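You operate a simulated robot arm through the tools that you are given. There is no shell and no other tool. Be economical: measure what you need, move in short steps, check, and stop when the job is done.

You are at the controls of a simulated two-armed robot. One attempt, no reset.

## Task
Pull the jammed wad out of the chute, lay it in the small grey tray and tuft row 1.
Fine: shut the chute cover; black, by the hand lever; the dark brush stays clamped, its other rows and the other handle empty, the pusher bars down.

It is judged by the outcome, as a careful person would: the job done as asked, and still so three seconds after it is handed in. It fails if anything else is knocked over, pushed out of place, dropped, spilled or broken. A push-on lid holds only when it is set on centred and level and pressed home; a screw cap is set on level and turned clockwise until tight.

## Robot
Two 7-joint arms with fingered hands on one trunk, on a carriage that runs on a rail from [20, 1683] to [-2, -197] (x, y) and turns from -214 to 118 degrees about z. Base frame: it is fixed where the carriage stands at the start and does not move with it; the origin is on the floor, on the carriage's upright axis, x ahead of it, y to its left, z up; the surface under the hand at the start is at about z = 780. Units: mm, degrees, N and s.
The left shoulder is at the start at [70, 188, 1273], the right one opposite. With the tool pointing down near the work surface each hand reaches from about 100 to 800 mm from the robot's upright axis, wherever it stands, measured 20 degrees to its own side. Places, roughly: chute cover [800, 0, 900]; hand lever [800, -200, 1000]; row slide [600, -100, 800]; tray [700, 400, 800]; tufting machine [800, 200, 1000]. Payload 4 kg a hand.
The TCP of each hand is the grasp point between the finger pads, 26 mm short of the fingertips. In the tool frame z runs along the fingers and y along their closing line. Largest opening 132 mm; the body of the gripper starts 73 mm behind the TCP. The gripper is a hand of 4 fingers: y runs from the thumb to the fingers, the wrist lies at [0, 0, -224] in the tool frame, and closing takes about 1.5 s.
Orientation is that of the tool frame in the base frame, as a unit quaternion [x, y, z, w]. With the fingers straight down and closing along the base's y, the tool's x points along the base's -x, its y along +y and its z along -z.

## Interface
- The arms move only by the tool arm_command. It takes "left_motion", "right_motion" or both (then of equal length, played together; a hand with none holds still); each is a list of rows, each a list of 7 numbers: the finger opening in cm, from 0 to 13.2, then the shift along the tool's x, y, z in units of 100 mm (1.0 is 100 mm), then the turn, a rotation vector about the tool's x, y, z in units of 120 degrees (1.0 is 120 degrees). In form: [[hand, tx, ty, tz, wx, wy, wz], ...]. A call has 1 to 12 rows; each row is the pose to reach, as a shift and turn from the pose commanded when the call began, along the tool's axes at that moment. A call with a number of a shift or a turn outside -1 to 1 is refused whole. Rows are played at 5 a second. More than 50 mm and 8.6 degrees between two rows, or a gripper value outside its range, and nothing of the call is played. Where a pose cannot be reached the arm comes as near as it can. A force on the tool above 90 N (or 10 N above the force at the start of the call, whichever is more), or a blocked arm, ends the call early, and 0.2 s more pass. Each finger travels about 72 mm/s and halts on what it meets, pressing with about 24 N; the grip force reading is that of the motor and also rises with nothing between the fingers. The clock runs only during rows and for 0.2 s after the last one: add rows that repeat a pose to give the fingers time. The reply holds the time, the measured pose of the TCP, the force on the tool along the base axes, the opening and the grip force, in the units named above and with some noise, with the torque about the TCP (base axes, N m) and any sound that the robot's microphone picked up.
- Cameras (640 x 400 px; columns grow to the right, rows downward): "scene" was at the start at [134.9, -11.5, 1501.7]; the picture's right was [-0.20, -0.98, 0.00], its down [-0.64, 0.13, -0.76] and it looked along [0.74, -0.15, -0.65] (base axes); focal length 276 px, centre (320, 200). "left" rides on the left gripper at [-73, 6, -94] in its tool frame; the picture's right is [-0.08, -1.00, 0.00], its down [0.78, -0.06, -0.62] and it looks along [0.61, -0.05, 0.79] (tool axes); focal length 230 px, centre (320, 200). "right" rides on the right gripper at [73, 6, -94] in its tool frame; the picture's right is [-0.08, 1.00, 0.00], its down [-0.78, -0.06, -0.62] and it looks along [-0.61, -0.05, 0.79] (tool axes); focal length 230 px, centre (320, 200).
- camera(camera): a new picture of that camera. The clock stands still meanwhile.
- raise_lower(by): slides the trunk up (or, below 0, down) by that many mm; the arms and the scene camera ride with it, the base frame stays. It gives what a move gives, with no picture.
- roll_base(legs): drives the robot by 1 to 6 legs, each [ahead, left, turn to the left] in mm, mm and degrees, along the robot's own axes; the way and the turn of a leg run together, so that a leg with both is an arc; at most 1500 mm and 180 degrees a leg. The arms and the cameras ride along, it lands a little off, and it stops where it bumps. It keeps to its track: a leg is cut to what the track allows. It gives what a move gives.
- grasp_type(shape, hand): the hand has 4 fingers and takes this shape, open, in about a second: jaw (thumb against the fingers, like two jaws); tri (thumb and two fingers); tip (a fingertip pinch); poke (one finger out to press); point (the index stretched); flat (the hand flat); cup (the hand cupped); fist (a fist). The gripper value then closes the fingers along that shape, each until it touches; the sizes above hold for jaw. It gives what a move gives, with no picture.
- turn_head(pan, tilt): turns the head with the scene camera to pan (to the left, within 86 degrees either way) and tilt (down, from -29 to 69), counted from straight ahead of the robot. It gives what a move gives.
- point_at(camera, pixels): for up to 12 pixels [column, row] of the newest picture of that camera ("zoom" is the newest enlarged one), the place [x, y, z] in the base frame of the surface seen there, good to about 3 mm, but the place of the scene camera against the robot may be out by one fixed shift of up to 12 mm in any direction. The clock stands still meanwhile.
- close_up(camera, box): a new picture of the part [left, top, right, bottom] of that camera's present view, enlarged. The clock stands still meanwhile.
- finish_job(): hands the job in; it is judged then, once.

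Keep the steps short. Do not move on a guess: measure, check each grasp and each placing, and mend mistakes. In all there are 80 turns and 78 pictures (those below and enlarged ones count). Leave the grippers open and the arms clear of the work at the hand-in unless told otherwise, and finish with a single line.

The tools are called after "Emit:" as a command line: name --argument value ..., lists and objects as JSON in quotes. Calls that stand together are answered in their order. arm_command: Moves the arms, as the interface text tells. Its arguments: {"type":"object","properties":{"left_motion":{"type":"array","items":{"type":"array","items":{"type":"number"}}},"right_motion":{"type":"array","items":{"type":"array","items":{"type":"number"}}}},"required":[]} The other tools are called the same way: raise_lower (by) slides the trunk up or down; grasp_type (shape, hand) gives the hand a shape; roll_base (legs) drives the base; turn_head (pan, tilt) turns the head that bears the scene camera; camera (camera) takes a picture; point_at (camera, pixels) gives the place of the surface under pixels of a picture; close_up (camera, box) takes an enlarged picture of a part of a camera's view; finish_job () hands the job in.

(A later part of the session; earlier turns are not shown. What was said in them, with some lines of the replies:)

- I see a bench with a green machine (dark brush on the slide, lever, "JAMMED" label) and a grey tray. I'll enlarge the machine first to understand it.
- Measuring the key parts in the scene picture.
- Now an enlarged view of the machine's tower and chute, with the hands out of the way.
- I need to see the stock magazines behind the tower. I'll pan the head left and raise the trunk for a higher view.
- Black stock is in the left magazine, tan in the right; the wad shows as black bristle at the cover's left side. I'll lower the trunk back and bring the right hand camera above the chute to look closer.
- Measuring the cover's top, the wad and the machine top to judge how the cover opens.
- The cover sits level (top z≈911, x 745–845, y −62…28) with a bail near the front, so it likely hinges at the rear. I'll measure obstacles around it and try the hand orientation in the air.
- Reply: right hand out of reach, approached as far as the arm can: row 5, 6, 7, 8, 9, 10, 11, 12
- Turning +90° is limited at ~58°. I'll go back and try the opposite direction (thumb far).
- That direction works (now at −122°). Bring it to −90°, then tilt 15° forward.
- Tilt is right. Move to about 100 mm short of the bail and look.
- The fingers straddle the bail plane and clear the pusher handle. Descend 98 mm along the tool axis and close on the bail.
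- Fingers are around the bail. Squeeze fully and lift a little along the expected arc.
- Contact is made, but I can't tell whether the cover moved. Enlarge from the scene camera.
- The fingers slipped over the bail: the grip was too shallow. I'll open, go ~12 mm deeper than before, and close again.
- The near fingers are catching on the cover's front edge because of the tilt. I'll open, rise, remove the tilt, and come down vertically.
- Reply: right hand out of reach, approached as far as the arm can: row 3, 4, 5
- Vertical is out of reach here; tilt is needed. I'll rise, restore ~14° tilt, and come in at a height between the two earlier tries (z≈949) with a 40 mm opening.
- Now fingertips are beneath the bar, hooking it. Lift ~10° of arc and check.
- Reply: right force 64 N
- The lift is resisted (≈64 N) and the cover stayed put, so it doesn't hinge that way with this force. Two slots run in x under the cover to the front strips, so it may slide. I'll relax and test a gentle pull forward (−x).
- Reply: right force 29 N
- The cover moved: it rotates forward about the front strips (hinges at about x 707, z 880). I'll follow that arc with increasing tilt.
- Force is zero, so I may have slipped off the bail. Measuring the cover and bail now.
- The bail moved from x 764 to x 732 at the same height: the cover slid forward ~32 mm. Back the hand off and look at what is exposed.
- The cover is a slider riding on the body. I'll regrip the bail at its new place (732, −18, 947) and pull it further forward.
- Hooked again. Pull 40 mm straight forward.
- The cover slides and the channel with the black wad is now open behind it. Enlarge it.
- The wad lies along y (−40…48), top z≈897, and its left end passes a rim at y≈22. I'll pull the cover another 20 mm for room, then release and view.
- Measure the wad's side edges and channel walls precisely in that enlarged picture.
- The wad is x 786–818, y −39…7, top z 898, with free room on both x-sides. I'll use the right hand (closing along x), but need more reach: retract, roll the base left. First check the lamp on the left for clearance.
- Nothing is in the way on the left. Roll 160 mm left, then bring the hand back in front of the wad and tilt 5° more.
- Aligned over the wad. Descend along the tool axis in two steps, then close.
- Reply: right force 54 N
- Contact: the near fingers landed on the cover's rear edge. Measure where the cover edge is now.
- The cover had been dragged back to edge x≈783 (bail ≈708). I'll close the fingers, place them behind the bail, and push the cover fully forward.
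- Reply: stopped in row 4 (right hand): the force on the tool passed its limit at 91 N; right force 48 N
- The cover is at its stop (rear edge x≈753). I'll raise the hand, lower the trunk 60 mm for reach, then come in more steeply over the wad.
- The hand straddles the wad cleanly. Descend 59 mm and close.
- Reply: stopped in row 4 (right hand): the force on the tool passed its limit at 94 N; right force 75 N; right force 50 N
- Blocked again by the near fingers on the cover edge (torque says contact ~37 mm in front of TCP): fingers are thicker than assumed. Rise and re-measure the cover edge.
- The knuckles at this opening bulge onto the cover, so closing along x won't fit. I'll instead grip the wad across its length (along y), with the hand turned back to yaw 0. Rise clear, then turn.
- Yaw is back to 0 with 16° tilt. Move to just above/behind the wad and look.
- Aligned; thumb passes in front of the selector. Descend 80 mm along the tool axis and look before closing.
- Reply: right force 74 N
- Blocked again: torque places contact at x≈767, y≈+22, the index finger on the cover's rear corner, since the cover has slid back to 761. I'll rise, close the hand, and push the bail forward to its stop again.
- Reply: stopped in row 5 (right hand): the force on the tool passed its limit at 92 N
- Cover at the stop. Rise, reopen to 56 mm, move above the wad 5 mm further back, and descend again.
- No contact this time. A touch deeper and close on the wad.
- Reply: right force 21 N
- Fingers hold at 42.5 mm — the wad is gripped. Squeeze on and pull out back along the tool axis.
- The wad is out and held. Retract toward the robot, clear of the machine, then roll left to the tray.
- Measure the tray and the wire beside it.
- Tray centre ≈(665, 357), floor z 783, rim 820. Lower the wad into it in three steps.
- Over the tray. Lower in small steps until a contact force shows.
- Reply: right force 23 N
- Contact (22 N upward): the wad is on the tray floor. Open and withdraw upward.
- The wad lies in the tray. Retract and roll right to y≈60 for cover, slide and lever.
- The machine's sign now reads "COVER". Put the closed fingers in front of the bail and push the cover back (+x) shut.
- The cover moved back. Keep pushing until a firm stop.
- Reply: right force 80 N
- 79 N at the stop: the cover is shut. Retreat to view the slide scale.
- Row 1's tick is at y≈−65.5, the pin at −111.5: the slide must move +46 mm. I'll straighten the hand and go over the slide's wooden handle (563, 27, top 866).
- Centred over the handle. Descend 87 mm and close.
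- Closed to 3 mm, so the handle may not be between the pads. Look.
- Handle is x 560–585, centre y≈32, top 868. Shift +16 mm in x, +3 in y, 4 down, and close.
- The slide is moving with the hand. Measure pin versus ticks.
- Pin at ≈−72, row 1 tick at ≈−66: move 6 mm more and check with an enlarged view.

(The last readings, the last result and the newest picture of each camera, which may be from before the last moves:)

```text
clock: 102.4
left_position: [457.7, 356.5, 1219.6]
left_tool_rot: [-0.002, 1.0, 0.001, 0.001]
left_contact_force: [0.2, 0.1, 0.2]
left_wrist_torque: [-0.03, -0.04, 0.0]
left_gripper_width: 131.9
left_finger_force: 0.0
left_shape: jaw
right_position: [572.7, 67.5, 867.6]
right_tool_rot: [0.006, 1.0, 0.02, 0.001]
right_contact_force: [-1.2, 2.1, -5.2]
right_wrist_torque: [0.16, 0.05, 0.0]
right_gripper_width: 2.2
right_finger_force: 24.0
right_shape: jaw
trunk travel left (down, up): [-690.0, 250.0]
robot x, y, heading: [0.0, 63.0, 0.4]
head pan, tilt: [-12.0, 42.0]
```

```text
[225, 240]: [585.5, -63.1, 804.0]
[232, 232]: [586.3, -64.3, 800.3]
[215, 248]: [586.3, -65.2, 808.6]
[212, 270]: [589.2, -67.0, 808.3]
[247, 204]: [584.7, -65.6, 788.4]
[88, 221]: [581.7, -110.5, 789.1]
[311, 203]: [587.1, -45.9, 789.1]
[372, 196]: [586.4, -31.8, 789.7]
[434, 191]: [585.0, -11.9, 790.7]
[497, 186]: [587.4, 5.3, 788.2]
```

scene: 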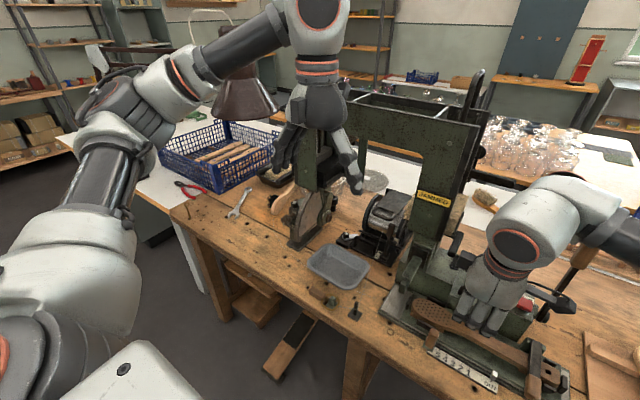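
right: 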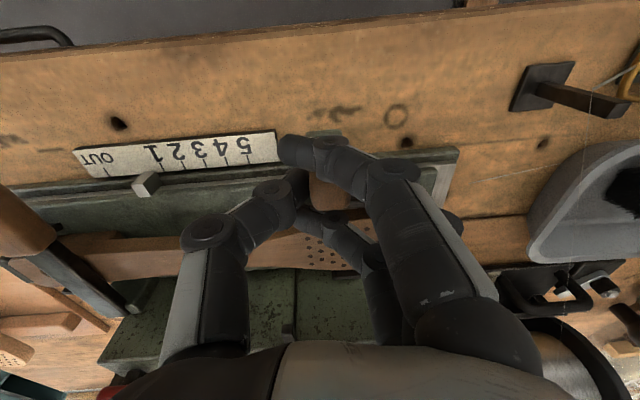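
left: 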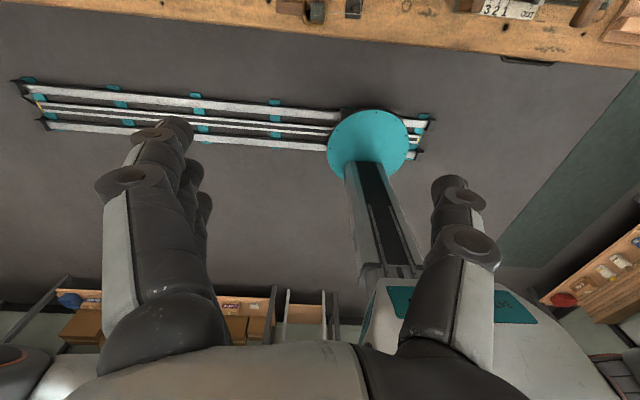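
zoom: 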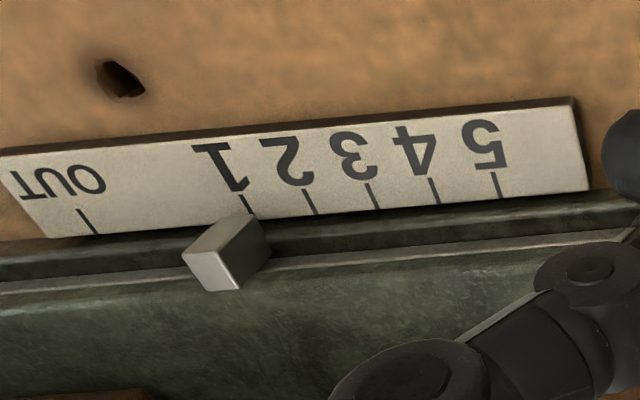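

Pin (−64.9) is on tick 1 (−65.6). Release the handle, rise, and bring the right hand over to the hand lever, tilting 50° forward.

Emit:
arm_command --right_motion '[[3, 0, 0, 0, 0, 0, 0], [5, 0, 0, 0, 0, 0, 0], [6, 0, 0, -0.1, 0, 0, 0], [6, 0, 0, -0.5, 0, 0, 0], [6, 0, 0, -1, 0, 0, 0]]'

Emit:
arm_command --right_motion '[[6, 0, -0.3, -0.2, 0, 0, 0], [6, 0, -0.6, -0.4, 0, 0, 0], [6, 0, -0.9, -0.6, 0, 0, 0]]'

Emit:
arm_command --right_motion '[[6, 0, -0.25, 0, 0, -0.07, 0], [6, 0, -0.5, 0, 0, -0.14, 0], [6, 0, -0.75, 0, 0, -0.21, 0]]'

Emit:
arm_command --right_motion '[[6, 0, -0.25, 0, 0, -0.07, 0], [6, 0, -0.5, 0, 0, -0.14, 0], [6, 0, -0.79, 0, 0, -0.207, 0]]'

```text
clock: 103.6
left_position: [456.7, 356.3, 1220.9]
left_tool_rot: [-0.002, 1.0, 0.0, 0.0]
left_contact_force: [0.4, 0.5, -0.1]
left_wrist_torque: [0.03, -0.03, -0.02]
left_gripper_width: 132.0
left_finger_force: 0.0
left_shape: jaw
right_position: [569.9, 62.6, 968.6]
right_tool_rot: [0.006, 1.0, 0.021, 0.001]
right_contact_force: [-0.9, 0.8, 0.9]
right_wrist_torque: [0.0, -0.01, -0.01]
right_gripper_width: 59.1
right_finger_force: 0.1
right_shape: jaw
trunk travel left (down, up): [-690.0, 250.0]
robot x, y, heading: [1.2, 64.6, 0.6]
head pan, tilt: [-12.0, 42.0]
```

```text
clock: 104.4
left_position: [457.7, 355.9, 1221.3]
left_tool_rot: [-0.002, 1.0, 0.001, 0.0]
left_contact_force: [0.3, -0.6, -0.9]
left_wrist_torque: [0.02, -0.01, 0.01]
left_gripper_width: 132.0
left_finger_force: 0.0
left_shape: jaw
right_position: [570.5, -30.0, 1024.0]
right_tool_rot: [0.005, 1.0, 0.019, 0.001]
right_contact_force: [1.0, -0.2, 0.0]
right_wrist_torque: [0.0, 0.02, 0.01]
right_gripper_width: 59.5
right_finger_force: 0.0
right_shape: jaw
trunk travel left (down, up): [-690.0, 250.0]
robot x, y, heading: [0.8, 63.4, 0.4]
head pan, tilt: [-12.0, 42.0]
```

```text
clock: 105.2
left_position: [456.8, 354.8, 1220.5]
left_tool_rot: [-0.001, 1.0, 0.001, 0.0]
left_contact_force: [0.2, -0.1, 0.6]
left_wrist_torque: [0.03, -0.03, 0.02]
left_gripper_width: 132.0
left_finger_force: 0.0
left_shape: jaw
right_position: [568.9, -104.6, 1021.1]
right_tool_rot: [0.01, 0.975, 0.019, 0.221]
right_contact_force: [0.5, -1.3, 0.1]
right_wrist_torque: [0.02, 0.03, 0.01]
right_gripper_width: 59.2
right_finger_force: 0.1
right_shape: jaw
trunk travel left (down, up): [-690.0, 250.0]
robot x, y, heading: [0.2, 61.3, 0.5]
head pan, tilt: [-12.0, 42.0]
```

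```text
clock: 106.0
left_position: [456.8, 355.1, 1220.6]
left_tool_rot: [-0.002, 1.0, 0.001, 0.0]
left_contact_force: [0.1, -1.2, -0.5]
left_wrist_torque: [-0.01, 0.02, -0.01]
left_gripper_width: 131.9
left_finger_force: 0.1
left_shape: jaw
right_position: [568.6, -182.8, 1018.1]
right_tool_rot: [0.013, 0.905, 0.016, 0.426]
right_contact_force: [0.2, -0.3, 0.0]
right_wrist_torque: [0.02, -0.02, 0.0]
right_gripper_width: 59.4
right_finger_force: 0.0
right_shape: jaw
trunk travel left (down, up): [-690.0, 250.0]
robot x, y, heading: [3.1, 61.8, 0.3]
head pan, tilt: [-12.0, 42.0]
```

Emit:
arm_command --right_motion '[[6, -0.33, 0.01, 0.06, 0, 0, 0], [6, -0.66, 0.02, 0.12, 0, 0, 0], [6, -1, 0.03, 0.2, 0, 0, 0]]'

Emit:
arm_command --right_motion '[[6, -0.33, 0.01, 0.06, 0, 0, 0], [6, -0.66, 0.02, 0.12, 0, 0, 0], [6, -1, 0.03, 0.2, 0, 0, 0]]'

Emit:
camera --camera "right"

Emit:
point_at --camera "right" --pixels '[[320, 150], [320, 180], [320, 200], [320, 220], [320, 240], [300, 180], [340, 180], [320, 120]]'

```text
clock: 106.8
left_position: [458.6, 356.6, 1220.7]
left_tool_rot: [-0.001, 1.0, -0.001, -0.001]
left_contact_force: [0.9, 0.6, 0.3]
left_wrist_torque: [-0.01, -0.02, -0.01]
left_gripper_width: 132.0
left_finger_force: 0.1
left_shape: jaw
right_position: [648.8, -182.3, 1079.9]
right_tool_rot: [0.014, 0.906, 0.016, 0.424]
right_contact_force: [0.1, -0.3, 0.4]
right_wrist_torque: [0.01, 0.01, -0.02]
right_gripper_width: 59.4
right_finger_force: 0.0
right_shape: jaw
trunk travel left (down, up): [-690.0, 250.0]
robot x, y, heading: [1.5, 61.8, 0.3]
head pan, tilt: [-12.0, 42.0]
```

```text
clock: 107.6
left_position: [458.6, 356.3, 1219.6]
left_tool_rot: [-0.001, 1.0, 0.0, 0.0]
left_contact_force: [0.7, 0.1, 0.3]
left_wrist_torque: [-0.01, 0.0, 0.02]
left_gripper_width: 131.7
left_finger_force: 0.0
left_shape: jaw
right_position: [728.0, -186.4, 1143.2]
right_tool_rot: [0.013, 0.906, 0.016, 0.424]
right_contact_force: [-0.1, 0.9, 0.3]
right_wrist_torque: [-0.01, -0.01, -0.02]
right_gripper_width: 59.7
right_finger_force: 0.0
right_shape: jaw
trunk travel left (down, up): [-690.0, 250.0]
robot x, y, heading: [-1.4, 58.8, 0.1]
head pan, tilt: [-12.0, 42.0]
```

```text
4 pictures are left
```

right: 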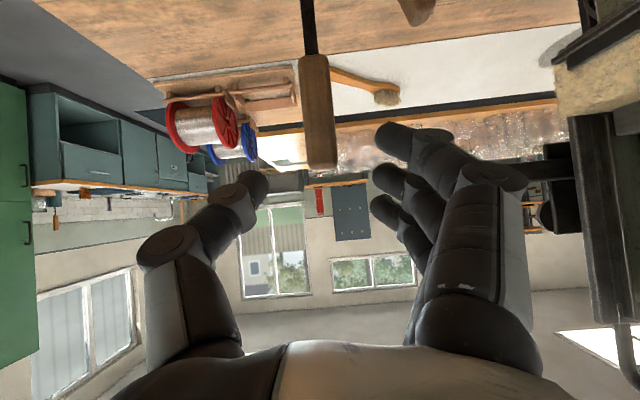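

```text
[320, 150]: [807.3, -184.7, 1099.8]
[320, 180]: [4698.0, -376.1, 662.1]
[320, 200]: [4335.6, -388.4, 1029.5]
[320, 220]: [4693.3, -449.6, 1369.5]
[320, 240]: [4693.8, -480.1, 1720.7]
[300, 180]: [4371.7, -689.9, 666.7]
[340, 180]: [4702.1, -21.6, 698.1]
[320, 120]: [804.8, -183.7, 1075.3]
```

Lever knob at y≈−184, x≈812, top z≈1115, centred between fingers. Advance 100 mm and close on it.

Emit:
arm_command --right_motion '[[6, 0, 0.01, 0.4, 0, 0, 0], [6, -0.03, 0.02, 0.8, 0, 0, 0], [6, -0.05, 0.02, 1, 0, 0, 0], [6, -0.05, 0.02, 1, 0, 0, 0]]'

Emit:
arm_command --right_motion '[[4.5, 0, 0, 0.02, 0, 0, 0], [3, 0, 0, 0.02, 0, 0, 0], [1, 0, 0, 0.02, 0, 0, 0], [1, 0, 0, 0.02, 0, 0, 0], [1, 0, 0, 0.02, 0, 0, 0]]'

```text
clock: 108.6
left_position: [458.1, 355.8, 1220.8]
left_tool_rot: [-0.002, 1.0, 0.0, 0.0]
left_contact_force: [-0.1, 0.5, -0.3]
left_wrist_torque: [-0.02, 0.01, 0.04]
left_gripper_width: 131.8
left_finger_force: 0.0
left_shape: jaw
right_position: [805.9, -179.8, 1086.1]
right_tool_rot: [0.015, 0.905, 0.015, 0.424]
right_contact_force: [-0.6, -0.3, -0.4]
right_wrist_torque: [0.01, -0.03, 0.0]
right_gripper_width: 59.3
right_finger_force: 0.0
right_shape: jaw
trunk travel left (down, up): [-690.0, 250.0]
robot x, y, heading: [0.1, 64.2, 0.4]
head pan, tilt: [-12.0, 42.0]
```

```text
clock: 109.8
left_position: [458.6, 355.1, 1220.1]
left_tool_rot: [-0.001, 1.0, 0.0, 0.0]
left_contact_force: [-0.8, -0.7, -0.9]
left_wrist_torque: [0.04, -0.04, 0.0]
left_gripper_width: 131.7
left_finger_force: 0.1
left_shape: jaw
right_position: [809.5, -181.3, 1083.8]
right_tool_rot: [0.014, 0.905, 0.015, 0.425]
right_contact_force: [1.9, -5.3, 0.7]
right_wrist_torque: [-0.08, 0.03, -0.09]
right_gripper_width: 22.6
right_finger_force: 23.9
right_shape: jaw
trunk travel left (down, up): [-690.0, 250.0]
robot x, y, heading: [0.1, 64.7, 0.3]
head pan, tilt: [-12.0, 42.0]
```

Gripped (22.6 mm). Pull the lever toward the robot along its arc, 30° first.

Emit:
arm_command --right_motion '[[0, 0.125, 0, -0.147, 0, 0, 0], [0, 0.249, 0, -0.292, 0, 0, 0], [0, 0.396, 0, -0.417, 0, 0, 0], [0, 0.544, 0, -0.537, 0, 0, 0], [0, 0.71, 0, -0.635, 0, 0, 0], [0, 0.876, 0, -0.725, 0, 0, 0], [0, 0.876, 0, -0.725, 0, 0, 0]]'

```text
clock: 111.4
left_position: [455.8, 354.1, 1222.1]
left_tool_rot: [-0.001, 1.0, 0.0, 0.001]
left_contact_force: [0.1, 0.0, 0.2]
left_wrist_torque: [0.03, -0.04, 0.02]
left_gripper_width: 131.9
left_finger_force: 0.0
left_shape: jaw
right_position: [695.1, -179.7, 1064.2]
right_tool_rot: [0.014, 0.905, 0.017, 0.424]
right_contact_force: [-0.3, -13.5, 12.9]
right_wrist_torque: [-0.29, -0.32, -0.24]
right_gripper_width: 22.0
right_finger_force: 23.9
right_shape: jaw
trunk travel left (down, up): [-690.0, 250.0]
robot x, y, heading: [-1.3, 63.9, -0.2]
head pan, tilt: [-12.0, 42.0]
5 turns are left
```

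Lever follows smoothly (30° so far). Continue along the arc toward its end stop.

Emit:
arm_command --right_motion '[[0, 0.18, 0, -0.065, 0, 0, 0], [0, 0.365, 0, -0.127, 0, 0, 0], [0, 0.55, 0, -0.16, 0, 0, 0], [0, 0.746, 0, -0.188, 0, 0, 0], [0, 0.746, 0, -0.188, 0, 0, 0]]'

Emit:
arm_command --right_motion '[[0, 0.19, 0, 0.003, 0, 0, 0], [0, 0.388, 0, 0.007, 0, 0, 0], [0, 0.58, 0, 0.04, 0, 0, 0], [0, 0.767, 0, 0.081, 0, 0, 0]]'

Emit:
camera --camera "right"

```text
clock: 112.6
left_position: [453.7, 353.8, 1222.1]
left_tool_rot: [-0.002, 1.0, 0.001, 0.002]
left_contact_force: [-0.1, -0.7, 0.2]
left_wrist_torque: [-0.03, -0.03, 0.01]
left_gripper_width: 132.2
left_finger_force: 0.0
left_shape: jaw
right_position: [631.5, -177.7, 1018.8]
right_tool_rot: [0.016, 0.905, 0.015, 0.425]
right_contact_force: [-8.1, -22.5, 18.3]
right_wrist_torque: [-0.6, -0.26, -0.38]
right_gripper_width: 22.1
right_finger_force: 23.5
right_shape: jaw
trunk travel left (down, up): [-690.0, 250.0]
robot x, y, heading: [0.3, 64.9, -0.1]
head pan, tilt: [-12.0, 42.0]
```

```text
clock: 113.7
left_position: [456.1, 354.5, 1220.8]
left_tool_rot: [-0.001, 1.0, 0.0, 0.001]
left_contact_force: [0.5, 0.4, 0.0]
left_wrist_torque: [0.02, 0.05, -0.03]
left_gripper_width: 131.9
left_finger_force: 0.0
left_shape: jaw
right_position: [599.6, -178.0, 975.4]
right_tool_rot: [0.019, 0.894, 0.014, 0.447]
right_contact_force: [-4.2, -12.3, 21.5]
right_wrist_torque: [-0.3, -0.23, -0.14]
right_gripper_width: 22.4
right_finger_force: 24.3
right_shape: jaw
trunk travel left (down, up): [-690.0, 250.0]
robot x, y, heading: [1.1, 65.1, 0.5]
head pan, tilt: [-12.0, 42.0]
heard: click
stopped in row 4 (right hand): the force on the tool passed its limit at 98 N (the readings are from after the stop); the commanded pose is now the measured one
```

```text
3 pictures are left
4 turns are left
```

right: 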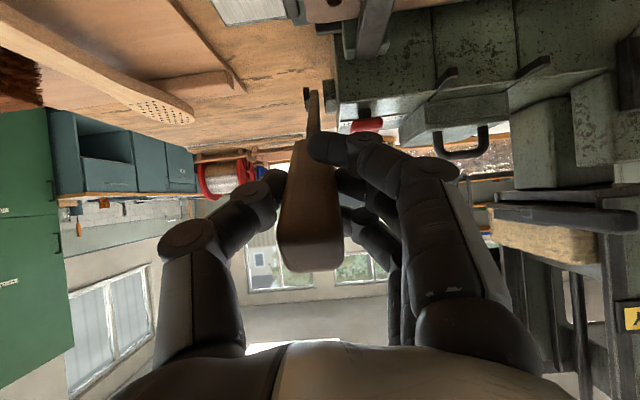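

A click at the end stop: the stroke is done. Guide the lever back upright, release, retreat, and check the brush and sign.

Emit:
arm_command --right_motion '[[0, -0.16, 0, -0.005, 0, 0, 0], [0, -0.33, 0, -0.008, 0, 0, 0], [0, -0.492, 0, -0.008, 0, 0, 0], [0, -0.65, 0, 0.02, 0, 0, 0], [0, -0.81, 0, 0.055, 0, 0, 0], [0, -0.97, 0, 0.094, 0, 0, 0]]'

Emit:
arm_command --right_motion '[[0, -0.2, 0, 0.08, 0, 0, 0], [0, -0.39, 0, 0.171, 0, 0, 0], [0, -0.57, 0, 0.29, 0, 0, 0], [0, -0.743, 0, 0.413, 0, 0, 0]]'

Emit:
arm_command --right_motion '[[0, -0.12, 0, 0.12, 0, 0, 0], [0, -0.241, 0, 0.237, 0, 0, 0], [0, -0.34, 0, 0.37, 0, 0, 0], [0, -0.443, 0, 0.5, 0, 0, 0]]'

Emit:
arm_command --right_motion '[[2, 0, 0, 0, 0, 0, 0], [4, 0, 0, 0, 0, 0, 0], [7, 0, 0, 0, 0, 0, 0], [7, 0, 0, 0, 0, 0, 0], [7, 0, 0, -0.4, 0, 0, 0], [7, 0, 0, -0.8, 0, 0, 0], [9, 0, 0, -1, 0, 0, 0]]'

Emit:
arm_command --right_motion '[[9, 0.2, -0.1, -0.27, 0, 0, 0], [11, 0.4, -0.25, -0.54, 0, 0, 0], [13, 0.6, -0.4, -0.8, 0, 0, 0]]'

Emit:
close_up --camera "scene" --box '[210, 140, 410, 290]'

```text
clock: 115.1
left_position: [459.9, 354.0, 1220.0]
left_tool_rot: [-0.002, 1.0, 0.001, -0.001]
left_contact_force: [-0.4, 0.3, -0.1]
left_wrist_torque: [-0.03, -0.01, 0.04]
left_gripper_width: 131.9
left_finger_force: 0.0
left_shape: jaw
right_position: [667.2, -180.1, 1040.8]
right_tool_rot: [0.017, 0.897, 0.016, 0.441]
right_contact_force: [5.2, -13.5, -3.3]
right_wrist_torque: [-0.12, 0.46, -0.44]
right_gripper_width: 20.8
right_finger_force: 24.0
right_shape: jaw
trunk travel left (down, up): [-690.0, 250.0]
robot x, y, heading: [-2.1, 65.5, 0.3]
head pan, tilt: [-12.0, 42.0]
```

```text
clock: 116.1
left_position: [461.0, 356.4, 1218.3]
left_tool_rot: [-0.002, 1.0, 0.0, -0.002]
left_contact_force: [0.2, -0.2, 0.3]
left_wrist_torque: [-0.01, -0.01, -0.01]
left_gripper_width: 131.7
left_finger_force: 0.1
left_shape: jaw
right_position: [748.7, -182.4, 1072.4]
right_tool_rot: [0.017, 0.898, 0.015, 0.439]
right_contact_force: [5.7, -1.6, -18.1]
right_wrist_torque: [-0.05, 0.62, 0.13]
right_gripper_width: 19.9
right_finger_force: 24.4
right_shape: jaw
trunk travel left (down, up): [-690.0, 250.0]
robot x, y, heading: [-2.8, 68.2, 0.4]
head pan, tilt: [-12.0, 42.0]
```

```text
clock: 117.1
left_position: [449.8, 355.5, 1223.3]
left_tool_rot: [-0.002, 1.0, 0.0, 0.003]
left_contact_force: [-0.4, -0.2, 0.2]
left_wrist_torque: [0.0, 0.01, -0.02]
left_gripper_width: 132.0
left_finger_force: 0.0
left_shape: jaw
right_position: [803.8, -183.1, 1080.9]
right_tool_rot: [0.017, 0.898, 0.016, 0.439]
right_contact_force: [-64.3, 5.4, -20.3]
right_wrist_torque: [0.05, 1.22, -0.17]
right_gripper_width: 21.7
right_finger_force: 24.2
right_shape: jaw
trunk travel left (down, up): [-690.0, 250.0]
robot x, y, heading: [-1.2, 62.0, 0.2]
head pan, tilt: [-12.0, 42.0]
```

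```text
clock: 118.7
left_position: [459.2, 356.8, 1220.5]
left_tool_rot: [-0.002, 1.0, 0.0, -0.001]
left_contact_force: [1.0, 0.5, -0.8]
left_wrist_torque: [-0.02, 0.0, -0.02]
left_gripper_width: 132.0
left_finger_force: 0.1
left_shape: jaw
right_position: [731.4, -183.0, 1139.8]
right_tool_rot: [0.018, 0.897, 0.015, 0.442]
right_contact_force: [0.6, -0.4, -0.3]
right_wrist_torque: [0.0, 0.04, 0.01]
right_gripper_width: 89.6
right_finger_force: 0.1
right_shape: jaw
trunk travel left (down, up): [-690.0, 250.0]
robot x, y, heading: [-2.0, 64.4, 0.2]
head pan, tilt: [-12.0, 42.0]
```

```text
clock: 119.5
left_position: [454.9, 355.7, 1220.8]
left_tool_rot: [-0.002, 1.0, -0.001, 0.001]
left_contact_force: [-1.4, -0.6, 0.1]
left_wrist_torque: [0.0, -0.02, -0.02]
left_gripper_width: 131.8
left_finger_force: 0.0
left_shape: jaw
right_position: [629.1, -223.4, 1141.8]
right_tool_rot: [0.018, 0.896, 0.015, 0.443]
right_contact_force: [-0.6, 0.1, -0.6]
right_wrist_torque: [0.0, 0.04, 0.01]
right_gripper_width: 129.8
right_finger_force: 0.0
right_shape: jaw
trunk travel left (down, up): [-690.0, 250.0]
robot x, y, heading: [2.7, 64.5, 0.4]
head pan, tilt: [-12.0, 42.0]
```

```text
2.67 times, centred on (310, 215) of scene
3 turns are left
```

zoom: 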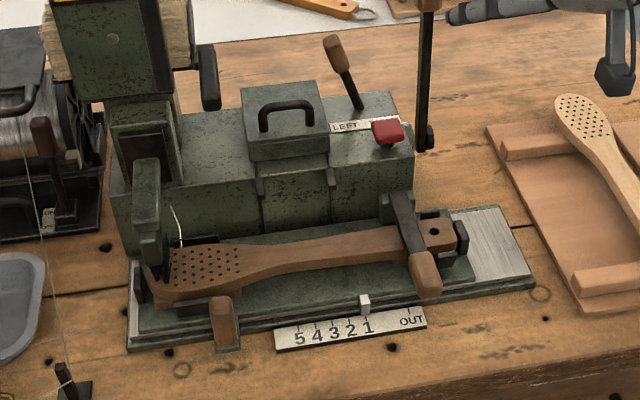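

Pin on row 1, cover shut, lever upright, selector LEFT. Zoom on the brush tip and the sign to confirm the tufts.

Emit:
close_up --camera "scene" --box '[235, 215, 295, 260]'

Emit:
close_up --camera "scene" --box '[180, 90, 320, 240]'

```text
8.89 times, centred on (265, 238) of scene
```

zoom: 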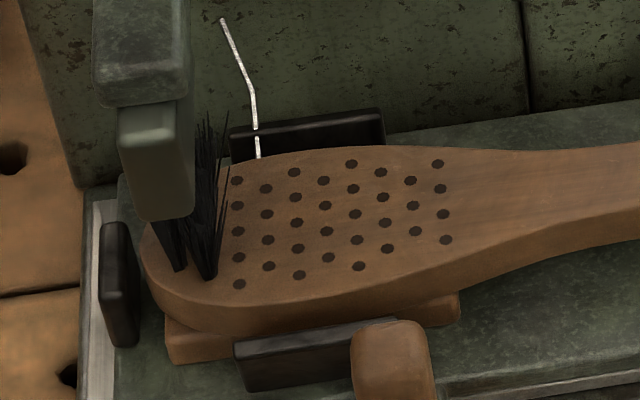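

```text
2.67 times, centred on (250, 165) of scene
2 turns are left
```

zoom: 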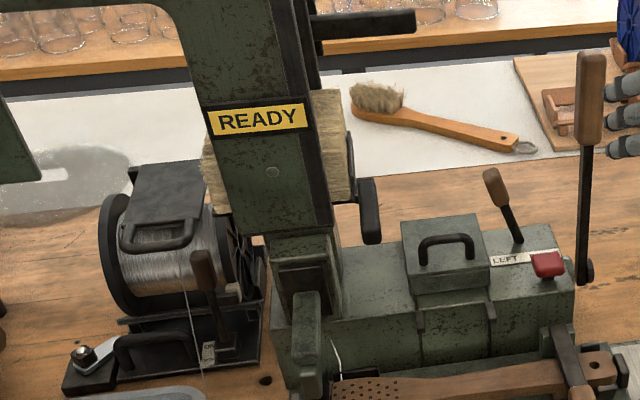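

Row 1 shows black tufts, the other rows are empty, the sign reads READY, and both hands are open and clear. Handing in.

Emit:
finish_job

```text
The job is handed in.
```

The wad is in the small grey tray, the chute cover is shut, and row 1 is tufted in black by one hand-lever stroke, with the other rows and the other handle left empty.
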